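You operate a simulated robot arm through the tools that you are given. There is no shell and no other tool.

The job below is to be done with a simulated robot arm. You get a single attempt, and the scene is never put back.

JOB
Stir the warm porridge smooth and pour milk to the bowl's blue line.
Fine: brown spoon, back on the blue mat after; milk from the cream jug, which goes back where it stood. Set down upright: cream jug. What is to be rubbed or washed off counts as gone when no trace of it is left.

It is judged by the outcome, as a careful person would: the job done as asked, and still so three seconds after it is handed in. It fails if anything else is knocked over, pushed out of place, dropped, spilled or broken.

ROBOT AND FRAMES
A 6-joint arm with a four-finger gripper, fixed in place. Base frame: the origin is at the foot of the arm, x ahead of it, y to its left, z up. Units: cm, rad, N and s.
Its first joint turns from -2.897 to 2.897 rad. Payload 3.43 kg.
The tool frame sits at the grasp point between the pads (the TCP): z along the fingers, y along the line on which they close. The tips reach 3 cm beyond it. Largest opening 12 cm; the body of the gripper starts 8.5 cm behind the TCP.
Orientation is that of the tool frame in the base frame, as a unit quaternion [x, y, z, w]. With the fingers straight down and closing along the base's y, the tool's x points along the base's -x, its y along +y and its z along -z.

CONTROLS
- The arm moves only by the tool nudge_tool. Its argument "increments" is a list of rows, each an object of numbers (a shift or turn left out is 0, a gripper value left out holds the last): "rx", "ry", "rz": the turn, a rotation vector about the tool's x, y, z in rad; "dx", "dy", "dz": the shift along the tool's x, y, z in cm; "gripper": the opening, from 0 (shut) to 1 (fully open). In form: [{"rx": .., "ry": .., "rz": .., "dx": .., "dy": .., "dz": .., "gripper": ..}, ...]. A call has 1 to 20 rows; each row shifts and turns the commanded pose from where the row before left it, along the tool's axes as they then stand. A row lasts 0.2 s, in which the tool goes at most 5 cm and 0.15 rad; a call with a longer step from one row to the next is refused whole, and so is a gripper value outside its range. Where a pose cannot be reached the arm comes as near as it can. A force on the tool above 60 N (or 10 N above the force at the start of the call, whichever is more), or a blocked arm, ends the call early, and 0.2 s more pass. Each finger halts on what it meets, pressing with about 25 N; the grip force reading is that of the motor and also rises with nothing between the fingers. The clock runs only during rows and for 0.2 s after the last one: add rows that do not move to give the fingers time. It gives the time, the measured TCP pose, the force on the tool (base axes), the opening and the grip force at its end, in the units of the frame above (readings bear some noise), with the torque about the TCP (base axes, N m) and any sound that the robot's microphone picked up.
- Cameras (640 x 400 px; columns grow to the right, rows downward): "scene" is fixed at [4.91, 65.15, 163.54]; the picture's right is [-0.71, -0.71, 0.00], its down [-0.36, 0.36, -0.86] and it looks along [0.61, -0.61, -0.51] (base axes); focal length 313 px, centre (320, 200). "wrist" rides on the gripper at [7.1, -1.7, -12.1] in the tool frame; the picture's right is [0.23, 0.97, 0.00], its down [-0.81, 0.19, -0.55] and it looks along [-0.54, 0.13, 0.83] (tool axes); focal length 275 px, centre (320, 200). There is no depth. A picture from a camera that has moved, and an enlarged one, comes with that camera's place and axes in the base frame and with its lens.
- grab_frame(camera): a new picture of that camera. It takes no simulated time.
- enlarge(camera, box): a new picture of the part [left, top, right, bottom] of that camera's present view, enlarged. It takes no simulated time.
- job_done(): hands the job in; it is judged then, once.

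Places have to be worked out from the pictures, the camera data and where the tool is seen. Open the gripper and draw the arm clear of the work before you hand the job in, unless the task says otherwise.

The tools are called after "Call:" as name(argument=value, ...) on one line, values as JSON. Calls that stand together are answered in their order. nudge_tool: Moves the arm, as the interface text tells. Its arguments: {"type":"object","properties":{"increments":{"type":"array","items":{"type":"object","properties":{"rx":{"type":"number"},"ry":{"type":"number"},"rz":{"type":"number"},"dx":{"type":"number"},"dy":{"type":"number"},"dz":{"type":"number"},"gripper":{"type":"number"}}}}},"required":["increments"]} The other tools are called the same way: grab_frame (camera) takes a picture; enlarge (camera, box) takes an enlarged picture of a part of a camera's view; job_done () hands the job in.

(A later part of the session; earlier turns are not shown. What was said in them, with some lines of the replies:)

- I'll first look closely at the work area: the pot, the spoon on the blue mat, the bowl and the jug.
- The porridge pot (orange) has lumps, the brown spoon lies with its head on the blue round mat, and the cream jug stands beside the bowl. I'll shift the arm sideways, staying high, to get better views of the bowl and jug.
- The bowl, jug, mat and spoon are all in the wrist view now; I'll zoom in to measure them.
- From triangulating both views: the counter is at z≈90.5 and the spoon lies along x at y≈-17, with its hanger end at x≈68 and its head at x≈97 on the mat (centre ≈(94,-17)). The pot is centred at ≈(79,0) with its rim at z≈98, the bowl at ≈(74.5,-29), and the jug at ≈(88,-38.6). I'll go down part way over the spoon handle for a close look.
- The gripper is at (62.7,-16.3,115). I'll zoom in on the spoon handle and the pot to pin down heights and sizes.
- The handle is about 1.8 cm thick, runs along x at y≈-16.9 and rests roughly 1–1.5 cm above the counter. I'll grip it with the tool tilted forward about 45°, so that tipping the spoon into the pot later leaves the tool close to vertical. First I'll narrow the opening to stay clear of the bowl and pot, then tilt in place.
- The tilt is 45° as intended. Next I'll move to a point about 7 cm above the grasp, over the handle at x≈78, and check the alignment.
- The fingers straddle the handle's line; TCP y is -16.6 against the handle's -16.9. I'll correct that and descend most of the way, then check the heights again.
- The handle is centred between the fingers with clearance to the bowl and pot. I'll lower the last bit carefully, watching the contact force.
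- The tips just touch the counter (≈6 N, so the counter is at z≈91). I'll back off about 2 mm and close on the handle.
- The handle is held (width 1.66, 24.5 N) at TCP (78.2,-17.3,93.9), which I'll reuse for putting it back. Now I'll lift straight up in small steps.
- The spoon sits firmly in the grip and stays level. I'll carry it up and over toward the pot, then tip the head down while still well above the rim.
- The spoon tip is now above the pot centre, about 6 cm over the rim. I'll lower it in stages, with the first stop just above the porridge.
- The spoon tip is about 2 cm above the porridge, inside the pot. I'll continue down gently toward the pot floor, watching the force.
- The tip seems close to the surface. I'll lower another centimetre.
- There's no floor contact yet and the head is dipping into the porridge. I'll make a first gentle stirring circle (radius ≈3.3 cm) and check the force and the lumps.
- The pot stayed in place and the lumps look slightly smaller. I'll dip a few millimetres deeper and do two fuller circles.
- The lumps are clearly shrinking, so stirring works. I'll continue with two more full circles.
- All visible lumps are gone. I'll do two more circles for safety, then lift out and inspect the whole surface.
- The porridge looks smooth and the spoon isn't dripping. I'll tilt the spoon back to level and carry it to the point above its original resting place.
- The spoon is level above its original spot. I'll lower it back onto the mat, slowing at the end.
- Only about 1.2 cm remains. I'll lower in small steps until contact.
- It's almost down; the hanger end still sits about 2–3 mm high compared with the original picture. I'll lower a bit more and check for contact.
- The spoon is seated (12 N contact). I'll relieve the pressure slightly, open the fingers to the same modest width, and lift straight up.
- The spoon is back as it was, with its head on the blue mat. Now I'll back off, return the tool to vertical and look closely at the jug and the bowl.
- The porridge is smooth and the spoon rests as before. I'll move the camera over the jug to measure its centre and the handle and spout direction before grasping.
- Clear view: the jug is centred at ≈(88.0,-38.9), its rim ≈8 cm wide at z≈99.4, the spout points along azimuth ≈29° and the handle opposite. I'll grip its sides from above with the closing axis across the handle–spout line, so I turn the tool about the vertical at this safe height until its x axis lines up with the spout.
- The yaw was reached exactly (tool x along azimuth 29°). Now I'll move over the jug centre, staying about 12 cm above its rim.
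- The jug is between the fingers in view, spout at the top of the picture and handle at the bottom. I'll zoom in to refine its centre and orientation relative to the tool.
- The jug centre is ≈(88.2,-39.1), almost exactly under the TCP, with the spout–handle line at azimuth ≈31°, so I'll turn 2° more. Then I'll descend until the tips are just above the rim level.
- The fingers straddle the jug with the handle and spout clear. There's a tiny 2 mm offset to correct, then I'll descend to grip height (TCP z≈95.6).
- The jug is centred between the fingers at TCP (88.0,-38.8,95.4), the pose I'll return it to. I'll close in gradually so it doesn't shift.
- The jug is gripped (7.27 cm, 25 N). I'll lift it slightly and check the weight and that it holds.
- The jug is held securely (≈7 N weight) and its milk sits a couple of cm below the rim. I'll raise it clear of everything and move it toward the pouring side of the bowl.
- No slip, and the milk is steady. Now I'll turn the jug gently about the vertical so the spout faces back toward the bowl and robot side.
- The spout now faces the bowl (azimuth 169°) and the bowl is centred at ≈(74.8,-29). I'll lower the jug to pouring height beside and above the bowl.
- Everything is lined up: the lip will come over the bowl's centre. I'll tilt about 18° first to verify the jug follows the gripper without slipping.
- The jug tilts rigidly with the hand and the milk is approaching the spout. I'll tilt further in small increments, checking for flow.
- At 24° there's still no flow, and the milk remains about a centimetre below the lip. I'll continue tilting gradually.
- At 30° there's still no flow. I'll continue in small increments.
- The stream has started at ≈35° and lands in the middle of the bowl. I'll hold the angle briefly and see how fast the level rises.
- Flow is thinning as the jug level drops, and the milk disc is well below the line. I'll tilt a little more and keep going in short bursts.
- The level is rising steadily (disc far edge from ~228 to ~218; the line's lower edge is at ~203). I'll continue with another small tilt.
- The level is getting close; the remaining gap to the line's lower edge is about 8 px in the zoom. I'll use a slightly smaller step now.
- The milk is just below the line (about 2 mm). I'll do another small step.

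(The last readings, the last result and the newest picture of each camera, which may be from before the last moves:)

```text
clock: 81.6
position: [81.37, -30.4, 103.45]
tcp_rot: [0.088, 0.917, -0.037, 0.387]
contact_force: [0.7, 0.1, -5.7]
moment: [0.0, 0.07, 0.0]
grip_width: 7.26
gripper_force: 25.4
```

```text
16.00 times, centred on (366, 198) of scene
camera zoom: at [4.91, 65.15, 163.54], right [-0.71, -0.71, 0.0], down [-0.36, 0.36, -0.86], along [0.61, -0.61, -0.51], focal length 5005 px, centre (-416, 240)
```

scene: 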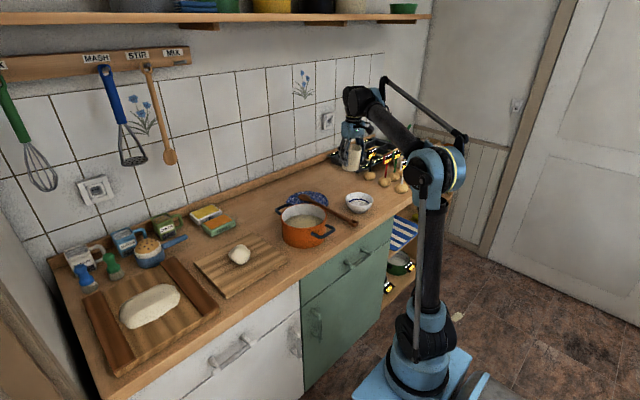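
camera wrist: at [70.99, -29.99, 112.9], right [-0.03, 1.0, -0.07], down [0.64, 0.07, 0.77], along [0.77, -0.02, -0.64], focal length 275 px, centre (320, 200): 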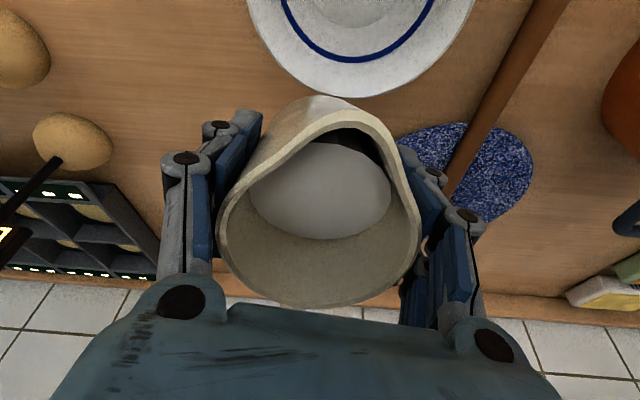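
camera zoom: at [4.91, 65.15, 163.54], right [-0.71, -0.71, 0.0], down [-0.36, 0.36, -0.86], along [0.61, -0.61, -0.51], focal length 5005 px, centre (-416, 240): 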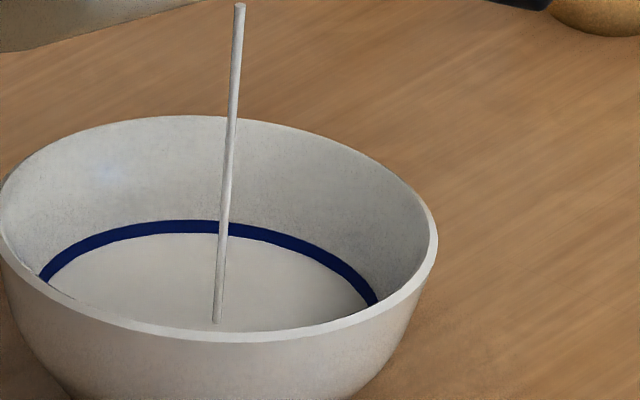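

The milk has now reached the lower part of the blue line, with the stream still running. I'll tilt back now; the residual flow should bring it to mid-line.

Call:
nudge_tool(increments=[{"ry": 0.1}, {"ry": 0.14}, {"ry": 0.14}, {"ry": 0.1}])

Call:
enlarge(camera="scene", box=[350, 185, 382, 210])

Call:
enlarge(camera="scene", box=[330, 150, 410, 220])

Call:
grab_frame(camera="wrist")

```text
clock: 82.6
position: [81.37, -30.37, 103.52]
tcp_rot: [0.097, 0.983, -0.015, 0.157]
contact_force: [-1.1, 1.0, -5.1]
moment: [0.0, 0.06, -0.01]
grip_width: 7.27
gripper_force: 25.0
```

```text
16.00 times, centred on (366, 198) of scene
camera zoom: at [4.91, 65.15, 163.54], right [-0.71, -0.71, 0.0], down [-0.36, 0.36, -0.86], along [0.61, -0.61, -0.51], focal length 5005 px, centre (-416, 240)
```

zoom: 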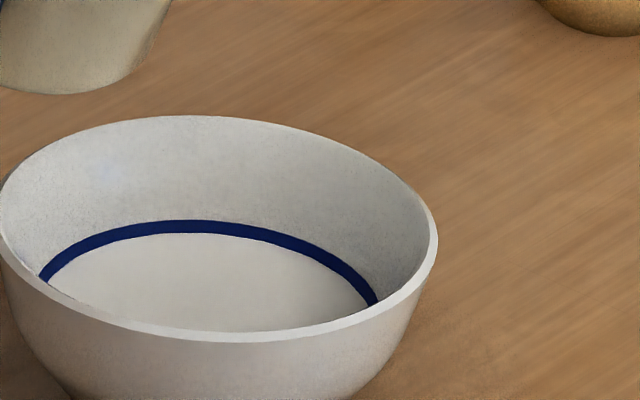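

```text
5.71 times, centred on (370, 185) of scene
camera zoom: at [4.91, 65.15, 163.54], right [-0.71, -0.71, 0.0], down [-0.36, 0.36, -0.86], along [0.61, -0.61, -0.51], focal length 1787 px, centre (34, 286)
```

zoom: 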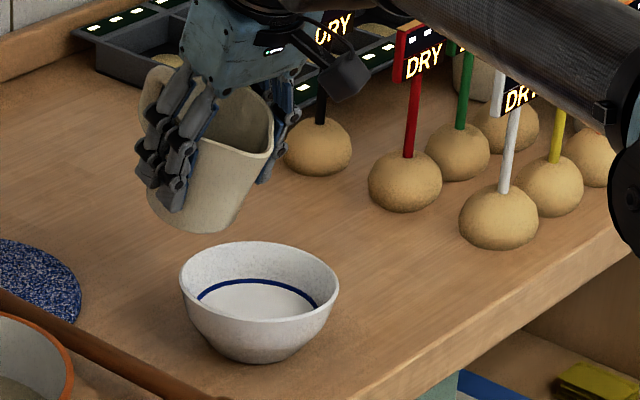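

```text
taken
camera wrist: at [70.75, -30.0, 112.69], right [-0.03, 1.0, -0.07], down [0.62, 0.07, 0.78], along [0.78, -0.02, -0.62], focal length 275 px, centre (320, 200)
```

wrist: 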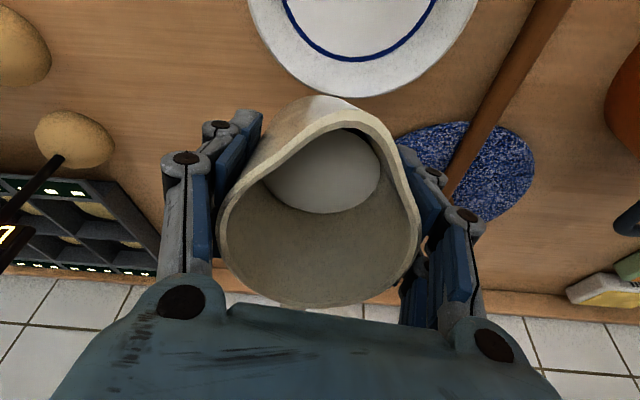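

The flow has stopped with the milk inside the line's band. I'll zoom in tighter to judge the level against the line's thickness.

Call:
enlarge(camera="scene", box=[353, 195, 373, 207])

Call:
enlarge(camera="wrist", box=[240, 0, 480, 110])

```text
16.00 times, centred on (363, 201) of scene
camera zoom: at [4.91, 65.15, 163.54], right [-0.71, -0.71, 0.0], down [-0.36, 0.36, -0.86], along [0.61, -0.61, -0.51], focal length 5005 px, centre (-368, 184)
```

zoom: 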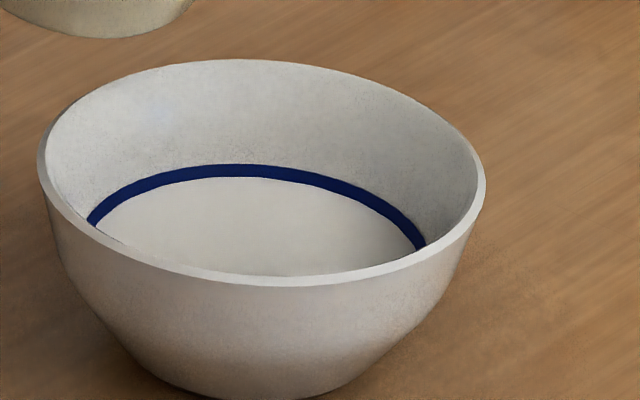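

```text
2.67 times, centred on (360, 55) of wrist
camera zoom: at [70.75, -30.0, 112.69], right [-0.03, 1.0, -0.07], down [0.62, 0.07, 0.78], along [0.78, -0.02, -0.62], focal length 734 px, centre (213, 587)
```

zoom: 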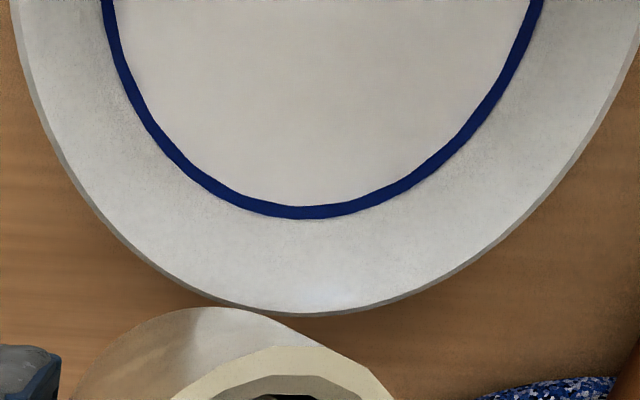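

The milk covers roughly the lowest quarter of the line's band. I'll add one very short trickle by returning to about the last angle, so the level sits at mid-line, then tilt back immediately.

Call:
nudge_tool(increments=[{"ry": -0.14}, {"ry": -0.14}, {"ry": -0.13}, {"ry": -0.07}, {}, {"ry": 0.12}, {"ry": 0.14}, {"ry": 0.14}, {"ry": 0.08}])

Call:
enlarge(camera="scene", box=[353, 195, 373, 207])

Call:
enlarge(camera="wrist", box=[240, 0, 480, 110])

```text
clock: 84.6
position: [81.47, -30.32, 103.52]
tcp_rot: [0.096, 0.983, -0.016, 0.157]
contact_force: [0.2, 0.1, -5.0]
moment: [-0.04, 0.08, 0.0]
grip_width: 7.24
gripper_force: 24.8
```

```text
16.00 times, centred on (363, 201) of scene
camera zoom: at [4.91, 65.15, 163.54], right [-0.71, -0.71, 0.0], down [-0.36, 0.36, -0.86], along [0.61, -0.61, -0.51], focal length 5005 px, centre (-368, 184)
```

zoom: 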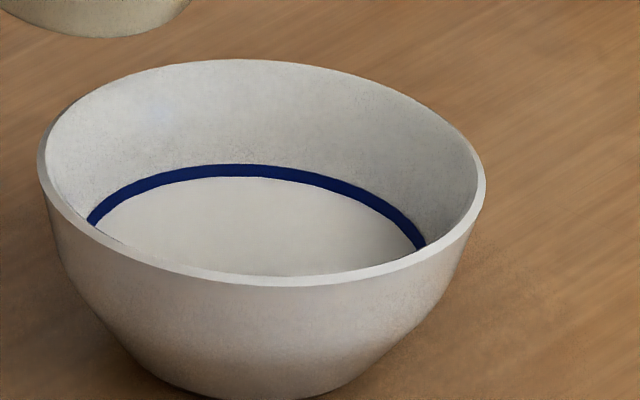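

```text
2.67 times, centred on (360, 55) of wrist
camera zoom: at [70.81, -30.0, 112.7], right [-0.03, 1.0, -0.07], down [0.62, 0.07, 0.78], along [0.78, -0.02, -0.62], focal length 734 px, centre (213, 587)
```

zoom: 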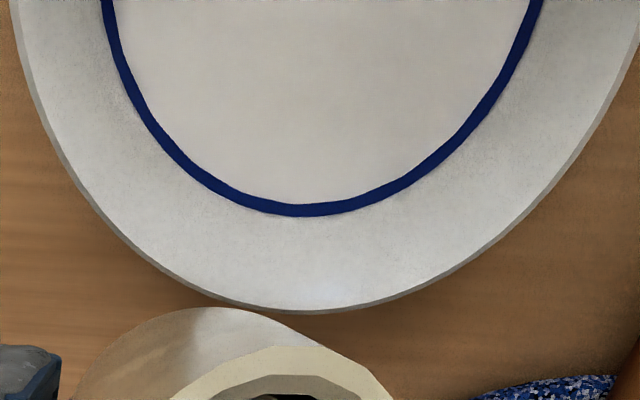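

Almost nothing flowed, so the level is essentially unchanged. I'll repeat with a slightly larger angle (+0.045 rad) and a brief hold.

Call:
nudge_tool(increments=[{"ry": -0.14}, {"ry": -0.14}, {"ry": -0.14}, {"ry": -0.105}, {}, {"ry": 0.12}, {"ry": 0.14}, {"ry": 0.14}, {"ry": 0.125}])

Call:
enlarge(camera="scene", box=[353, 195, 373, 207])

Call:
enlarge(camera="wrist", box=[240, 0, 480, 110])

```text
clock: 86.6
position: [81.41, -30.33, 103.4]
tcp_rot: [0.096, 0.983, -0.016, 0.156]
contact_force: [-0.3, -0.1, -4.6]
moment: [-0.01, 0.05, -0.02]
grip_width: 7.28
gripper_force: 25.1
```

```text
16.00 times, centred on (363, 201) of scene
camera zoom: at [4.91, 65.15, 163.54], right [-0.71, -0.71, 0.0], down [-0.36, 0.36, -0.86], along [0.61, -0.61, -0.51], focal length 5005 px, centre (-368, 184)
```

zoom: 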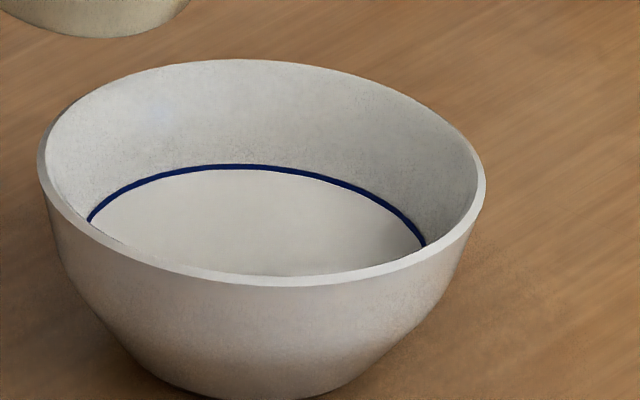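

```text
2.67 times, centred on (360, 55) of wrist
camera zoom: at [70.85, -30.02, 112.7], right [-0.03, 1.0, -0.07], down [0.62, 0.07, 0.78], along [0.78, -0.02, -0.62], focal length 734 px, centre (213, 587)
```

zoom: 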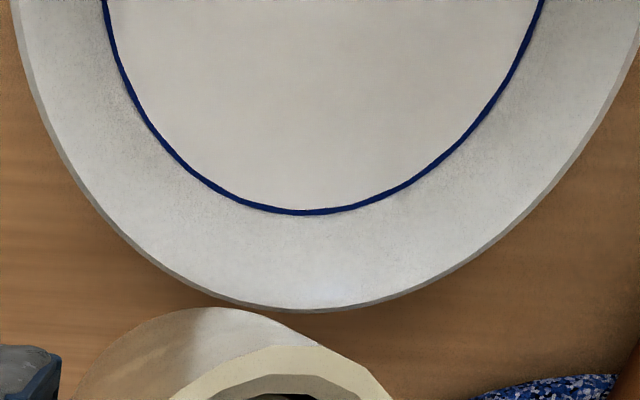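

The milk now sits within the blue line, slightly above its middle, so I'll stop here. I'll bring the jug upright and raise it clear of the bowl.

Call:
nudge_tool(increments=[{"ry": 0.11}, {"ry": 0.11}, {"ry": 0.093}, {}, {"dz": -1.0}, {"dz": -2.0}, {"dz": -2.5}, {"dz": -2.0}, {"dz": -1.5}, {"dz": -0.5}, {}, {}])

Call:
enlarge(camera="scene", box=[310, 110, 430, 220])

Call:
grab_frame(camera="wrist")

```text
clock: 89.2
position: [81.43, -30.39, 112.85]
tcp_rot: [0.098, 0.995, 0.0, 0.003]
contact_force: [0.0, -0.4, -5.5]
moment: [0.02, 0.04, -0.01]
grip_width: 7.27
gripper_force: 24.8
```

```text
3.64 times, centred on (370, 165) of scene
camera zoom: at [4.91, 65.15, 163.54], right [-0.71, -0.71, 0.0], down [-0.36, 0.36, -0.86], along [0.61, -0.61, -0.51], focal length 1137 px, centre (138, 327)
```

zoom: 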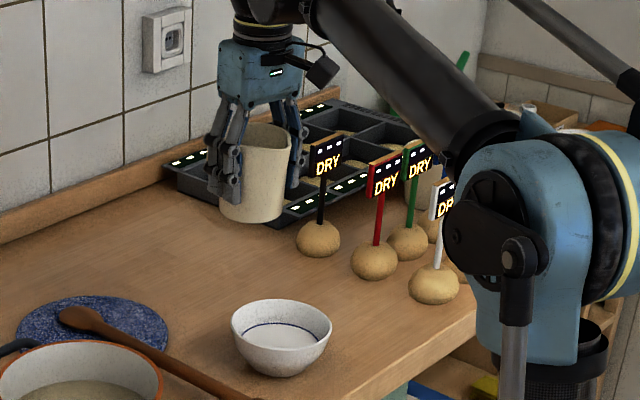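

```text
taken
camera wrist: at [74.03, -30.71, 124.93], right [-0.04, 1.0, 0.0], down [0.83, 0.03, 0.56], along [0.56, 0.02, -0.83], focal length 275 px, centre (320, 200)
```

wrist: 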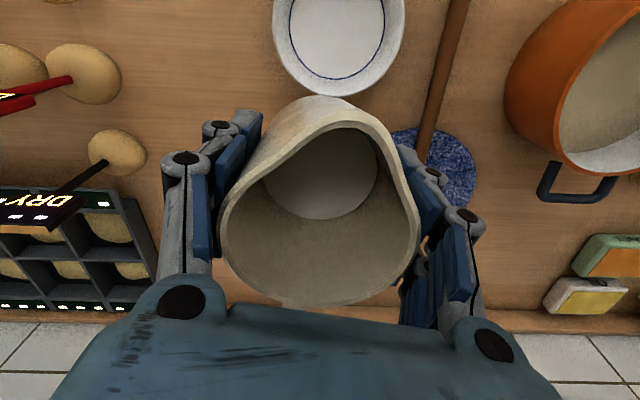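

The jug is upright, and the bowl's line still shows as a thin blue ring all round the milk. I'll turn the jug back to its original orientation.

Call:
nudge_tool(increments=[{"rz": 0.06, "ry": 0.005}, {"rz": 0.12}, {"rz": 0.13}, {"rz": 0.13}, {"rz": 0.13}, {"rz": 0.13}, {"rz": 0.13}, {"rz": 0.13}, {"rz": 0.13}, {"rz": 0.13}, {"rz": 0.13}, {"rz": 0.13}, {"rz": 0.13}, {"rz": 0.13}, {"rz": 0.13}, {"rz": 0.13}, {"rz": 0.13}, {"rz": 0.13}, {"rz": 0.13}, {"rz": 0.012}])

Call:
grab_frame(camera="wrist")

```text
clock: 93.4
position: [81.42, -30.35, 112.92]
tcp_rot: [0.964, 0.267, 0.0, 0.0]
contact_force: [0.0, 0.6, -5.6]
moment: [0.03, -0.03, 0.0]
grip_width: 7.29
gripper_force: 25.4
```

```text
taken
camera wrist: at [86.71, -25.26, 124.98], right [0.7, -0.71, 0.0], down [-0.59, -0.58, 0.55], along [-0.39, -0.39, -0.83], focal length 275 px, centre (320, 200)
```

wrist: 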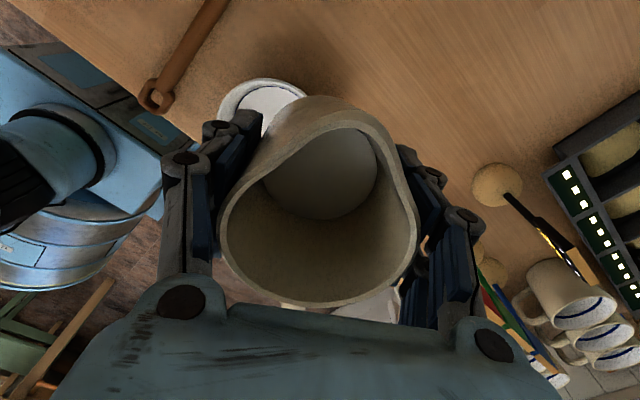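

The orientation matches the original grasp (azimuth 31°). I'll move back over the jug's original spot and descend to about 2 cm above the counter.

Call:
nudge_tool(increments=[{"dx": 0.13, "dy": 1.06}, {"dx": 0.265, "dy": 2.13}, {"dx": 0.265, "dy": 2.13}, {"dx": 0.265, "dy": 2.13}, {"dx": 0.265, "dy": 2.12}, {"dx": 0.13, "dy": 1.06}, {}, {"dz": 1.0}, {"dz": 2.5}, {"dz": 2.5}, {"dz": 2.5}, {"dz": 2.5}, {"dz": 2.0}, {"dz": 1.5}, {"dz": 0.7}, {}, {}])

Call:
enlarge(camera="scene", box=[320, 140, 420, 220])

Call:
grab_frame(camera="wrist")

```text
clock: 97.0
position: [88.01, -38.72, 97.67]
tcp_rot: [0.963, 0.269, -0.001, 0.0]
contact_force: [-0.3, -0.1, -4.5]
moment: [0.03, -0.07, 0.01]
grip_width: 7.28
gripper_force: 25.4
```

```text
5.00 times, centred on (370, 180) of scene
camera zoom: at [4.91, 65.15, 163.54], right [-0.71, -0.71, 0.0], down [-0.36, 0.36, -0.86], along [0.61, -0.61, -0.51], focal length 1564 px, centre (70, 300)
```

zoom: 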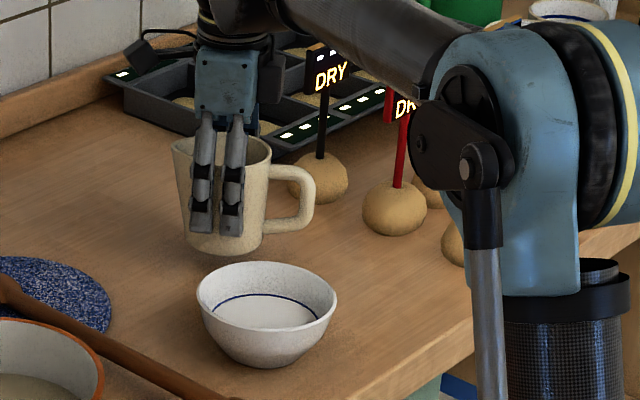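

```text
taken
camera wrist: at [93.32, -33.64, 109.79], right [0.7, -0.71, 0.0], down [-0.59, -0.58, 0.55], along [-0.39, -0.39, -0.83], focal length 275 px, centre (320, 200)
```

wrist: 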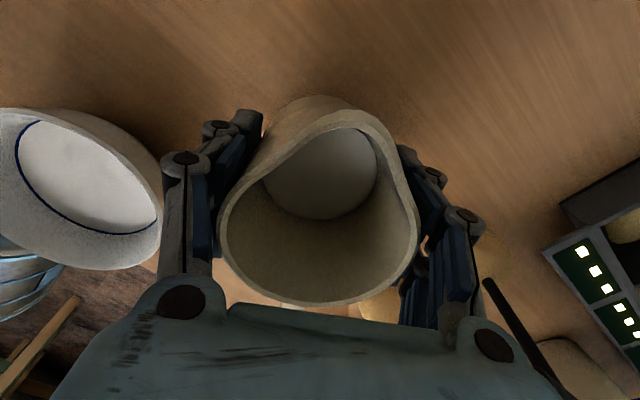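

Directly above the original place at z=97.7. Now I'll lower gently until it touches down.

Call:
nudge_tool(increments=[{"dz": 0.7}, {"dz": 0.6}, {"dz": 0.4}, {"dz": 0.2}, {}, {}])

```text
clock: 98.4
position: [88.13, -38.82, 95.84]
tcp_rot: [0.963, 0.27, 0.0, 0.0]
contact_force: [-0.3, -0.3, -5.7]
moment: [0.04, -0.05, -0.04]
grip_width: 7.26
gripper_force: 25.0
```

It's still carrying the full weight at z=95.84. I'll lower in millimetre steps.

Call:
nudge_tool(increments=[{"dz": 0.15}, {"dz": 0.1}, {}, {}])

```text
clock: 99.4
position: [87.91, -38.67, 95.68]
tcp_rot: [0.963, 0.269, 0.0, 0.001]
contact_force: [-0.1, -0.8, -4.5]
moment: [0.04, -0.02, 0.02]
grip_width: 7.27
gripper_force: 25.4
```

Call:
nudge_tool(increments=[{"dz": 0.1}, {"dz": 0.1}, {}, {}])

Call:
enlarge(camera="scene", box=[320, 140, 420, 220])

```text
clock: 100.4
position: [87.99, -38.67, 95.37]
tcp_rot: [0.963, 0.269, 0.0, 0.0]
contact_force: [5.2, -5.0, 13.8]
moment: [-0.04, 0.18, 0.08]
grip_width: 7.29
gripper_force: 25.2
```

```text
5.00 times, centred on (370, 180) of scene
camera zoom: at [4.91, 65.15, 163.54], right [-0.71, -0.71, 0.0], down [-0.36, 0.36, -0.86], along [0.61, -0.61, -0.51], focal length 1564 px, centre (70, 300)
```

zoom: 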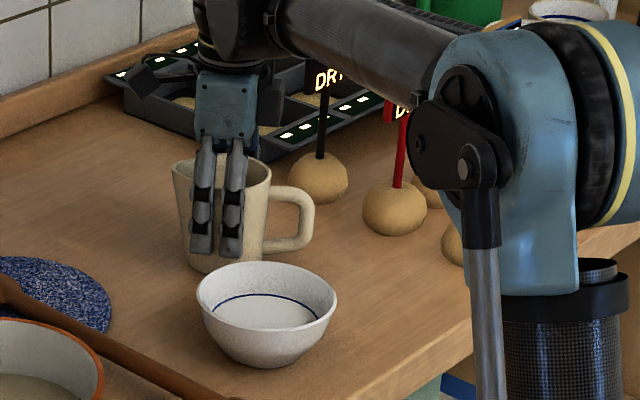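

The jug is on the counter (14 N contact). I'll ease the pressure slightly, then open the fingers gradually.

Call:
nudge_tool(increments=[{"dz": -0.1}, {}, {"gripper": 0.62}, {"gripper": 0.65}, {"gripper": 0.68}, {"gripper": 0.74}, {"gripper": 0.84}, {"gripper": 1.0}, {}, {}])

Call:
grab_frame(camera="wrist")

Call:
enlarge(camera="scene", box=[320, 140, 420, 220])

```text
clock: 102.6
position: [87.96, -38.7, 95.61]
tcp_rot: [0.963, 0.269, 0.001, -0.001]
contact_force: [0.4, -0.6, -0.1]
moment: [-0.03, 0.05, 0.03]
grip_width: 12.04
gripper_force: 0.1
```

```text
taken
camera wrist: at [93.23, -33.67, 107.64], right [0.7, -0.71, 0.0], down [-0.59, -0.58, 0.55], along [-0.39, -0.39, -0.83], focal length 275 px, centre (320, 200)
```

wrist: 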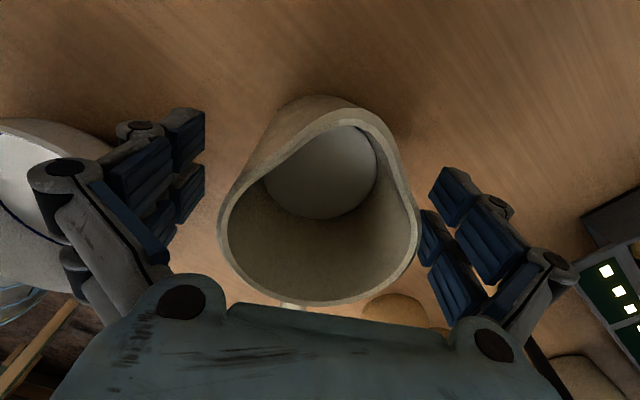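

```text
5.00 times, centred on (370, 180) of scene
camera zoom: at [4.91, 65.15, 163.54], right [-0.71, -0.71, 0.0], down [-0.36, 0.36, -0.86], along [0.61, -0.61, -0.51], focal length 1564 px, centre (70, 300)
```

zoom: 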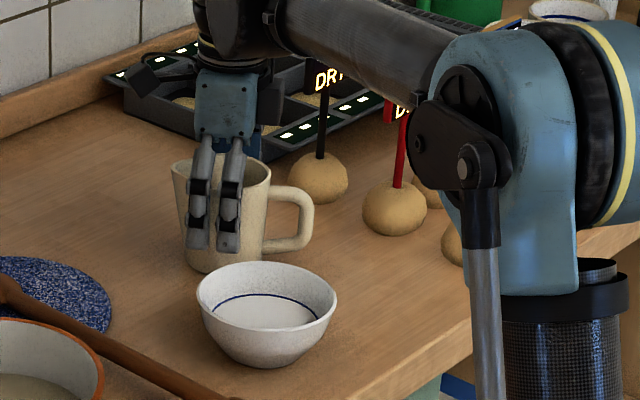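

The jug is released, upright and where it stood. I'll lift straight up, clear of the jug.

Call:
nudge_tool(increments=[{"dz": -0.8}, {"dz": -1.8}, {"dz": -2.8}, {"dz": -3.5}, {"dz": -4.0}, {"dz": -4.0}, {"dz": -4.0}, {"dz": -4.0}, {"dz": -3.5}, {}, {}])

Call:
grab_frame(camera="wrist")

Call:
enlarge(camera="scene", box=[320, 140, 420, 220])

```text
clock: 105.0
position: [88.19, -38.78, 123.7]
tcp_rot: [0.963, 0.268, -0.001, -0.001]
contact_force: [-0.4, -0.3, -0.6]
moment: [0.01, -0.02, -0.02]
grip_width: 11.99
gripper_force: 0.1
```

```text
taken
camera wrist: at [93.38, -33.69, 135.84], right [0.7, -0.71, 0.0], down [-0.59, -0.58, 0.55], along [-0.39, -0.39, -0.83], focal length 275 px, centre (320, 200)
```

wrist: 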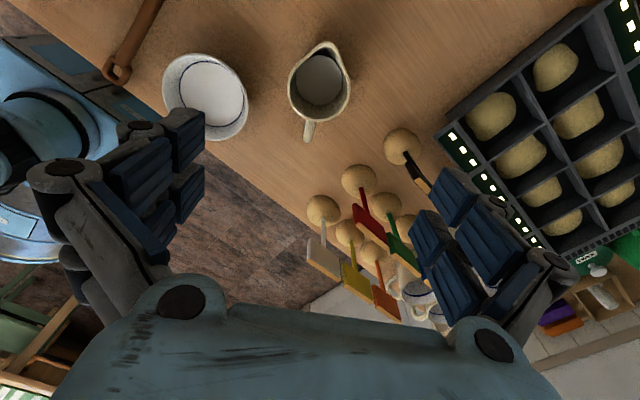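

```text
5.00 times, centred on (370, 180) of scene
camera zoom: at [4.91, 65.15, 163.54], right [-0.71, -0.71, 0.0], down [-0.36, 0.36, -0.86], along [0.61, -0.61, -0.51], focal length 1564 px, centre (70, 300)
```

zoom: 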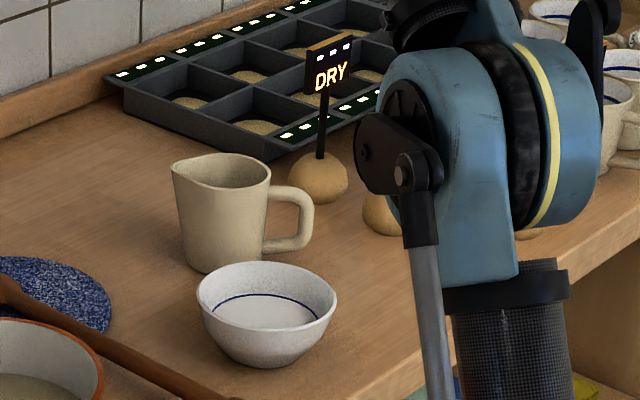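

The jug is in exactly its former pixels and everything else is undisturbed. I'll withdraw the arm back over the front of the counter at height.

Call:
nudge_tool(increments=[{"dx": -2.04, "dy": -3.87, "dz": -0.75}, {"dx": -2.04, "dy": -3.87, "dz": -0.75}, {"dx": -2.04, "dy": -3.87, "dz": -0.75}, {"dx": -2.04, "dy": -3.87, "dz": -0.75}, {"dx": -2.04, "dy": -3.87, "dz": -0.75}, {"dx": -2.04, "dy": -3.87, "dz": -0.75}, {"dx": -2.04, "dy": -3.87, "dz": -0.75}, {"dx": -2.04, "dy": -3.87, "dz": -0.75}, {}, {}])

Call:
nudge_tool(increments=[{"rz": -0.135}, {"rz": -0.135}, {"rz": -0.135}, {"rz": -0.135}, {"rz": -0.135}, {"rz": -0.135}, {"rz": -0.135}, {"rz": -0.135}, {"rz": -0.135}, {"rz": -0.135}, {"rz": -0.135}, {"rz": -0.135}, {"rz": -0.135}, {"rz": -0.135}, {"rz": -0.135}, {"rz": -0.135}, {"rz": -0.135}, {"rz": -0.135}, {"rz": -0.135}, {"rz": -0.03}])

Call:
grab_frame(camera="wrist")

Call:
grab_frame(camera="scene")

```text
clock: 107.2
position: [57.87, -20.68, 130.03]
tcp_rot: [0.963, 0.27, 0.0, 0.0]
contact_force: [0.1, 0.5, 0.4]
moment: [-0.01, 0.02, 0.04]
grip_width: 12.01
gripper_force: 0.1
```

```text
clock: 111.4
position: [58.02, -20.76, 129.89]
tcp_rot: [0.0, 1.0, 0.0, 0.0]
contact_force: [0.7, 1.0, 0.0]
moment: [0.01, 0.0, 0.01]
grip_width: 12.02
gripper_force: 0.1
```

```text
taken
camera wrist: at [50.98, -22.46, 141.98], right [-0.23, 0.97, 0.0], down [0.81, 0.19, 0.55], along [0.54, 0.13, -0.83], focal length 275 px, centre (320, 200)
```

wrist: 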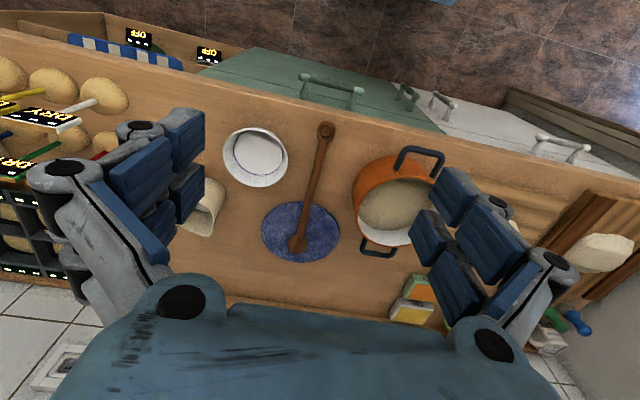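

```text
taken
```

scene: 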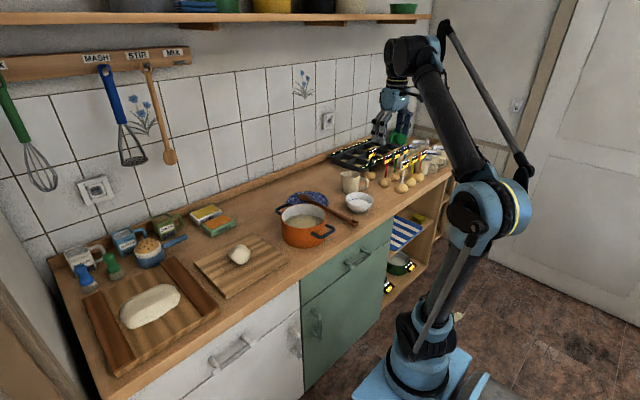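

The arm is clear. I'll move back toward the start position so the wrist camera can see the whole pot, and inspect the final state.

Call:
nudge_tool(increments=[{"dx": 2.5, "dy": 2.5}, {"dx": 2.5, "dy": 2.5}, {"dx": 2.5, "dy": 2.5}, {"dx": 2.5, "dy": 2.5}, {"dy": 2.5}, {"dy": 2.5}, {}, {}])

Call:
enlarge(camera="wrist", box=[200, 120, 440, 300])

Call:
enlarge(camera="scene", box=[260, 160, 420, 250])

Call:
enlarge(camera="scene", box=[350, 185, 382, 210])

```text
clock: 113.2
position: [48.02, -5.57, 130.03]
tcp_rot: [0.002, 1.0, 0.001, -0.001]
contact_force: [-0.5, 0.2, -0.3]
moment: [-0.04, -0.01, 0.01]
grip_width: 12.0
gripper_force: 0.1
```

```text
2.22 times, centred on (320, 210) of wrist
camera zoom: at [40.81, -7.41, 142.15], right [-0.23, 0.97, 0.0], down [0.81, 0.19, 0.55], along [0.54, 0.13, -0.83], focal length 612 px, centre (320, 178)
```

zoom: 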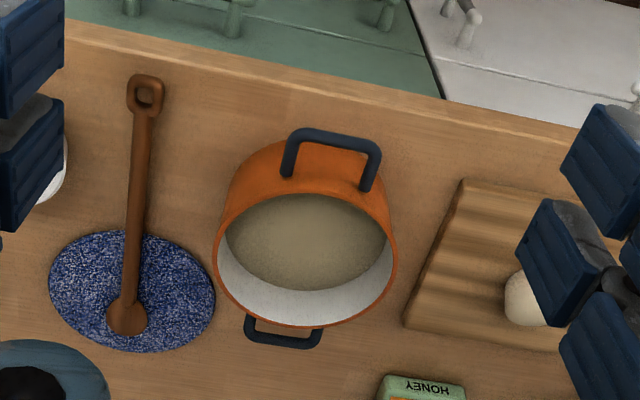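

```text
4.00 times, centred on (340, 205) of scene
camera zoom: at [4.91, 65.15, 163.54], right [-0.71, -0.71, 0.0], down [-0.36, 0.36, -0.86], along [0.61, -0.61, -0.51], focal length 1251 px, centre (240, 180)
```

zoom: 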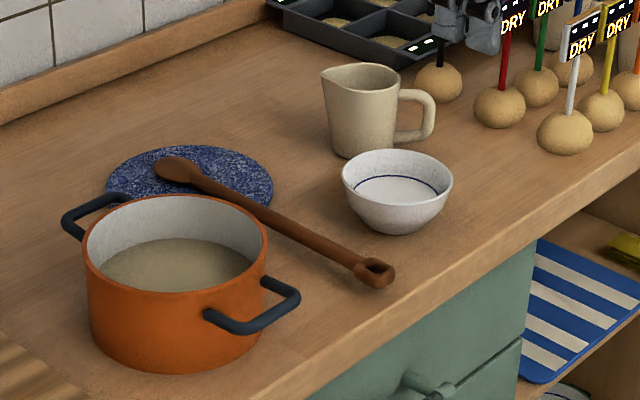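

```text
16.00 times, centred on (366, 198) of scene
camera zoom: at [4.91, 65.15, 163.54], right [-0.71, -0.71, 0.0], down [-0.36, 0.36, -0.86], along [0.61, -0.61, -0.51], focal length 5005 px, centre (-416, 240)
```

zoom: 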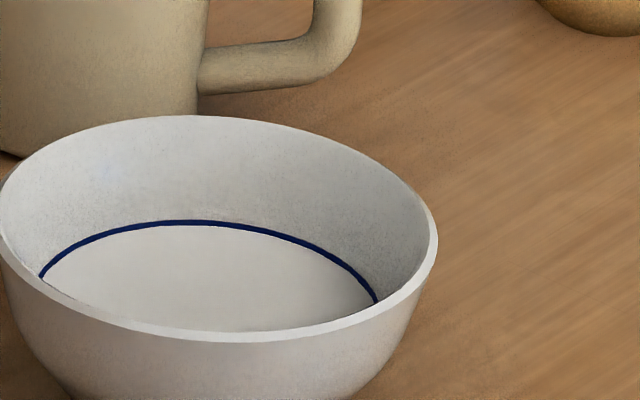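

The final views show smooth porridge with no lumps, and the brown spoon back with its head on the blue mat. The milk is at the bowl's blue line, and the jug stands upright where it was. Nothing is spilled or displaced, the gripper is open and the arm is clear, so I'm handing the job in.

Call:
job_done()

```text
The job is handed in.
```

I stirred the porridge smooth, poured milk to the bowl's blue line, and handed the job in.

- **Porridge:** I stirred it with the brown spoon until no lumps were left; the final pictures show an even surface.
- **Spoon:** It is back where it lay, with its head on the blue mat and its handle on the counter.
- **Milk:** The level sits inside the thickness of the blue line, slightly above its middle. The first pour stopped low in the line, so I topped it up with a second short trickle.
- **Cream jug:** It stands upright in the spot I took it from, with some milk left in it.

The final pictures show nothing spilled, knocked over or moved. The gripper is open and the arm is clear of the counter.
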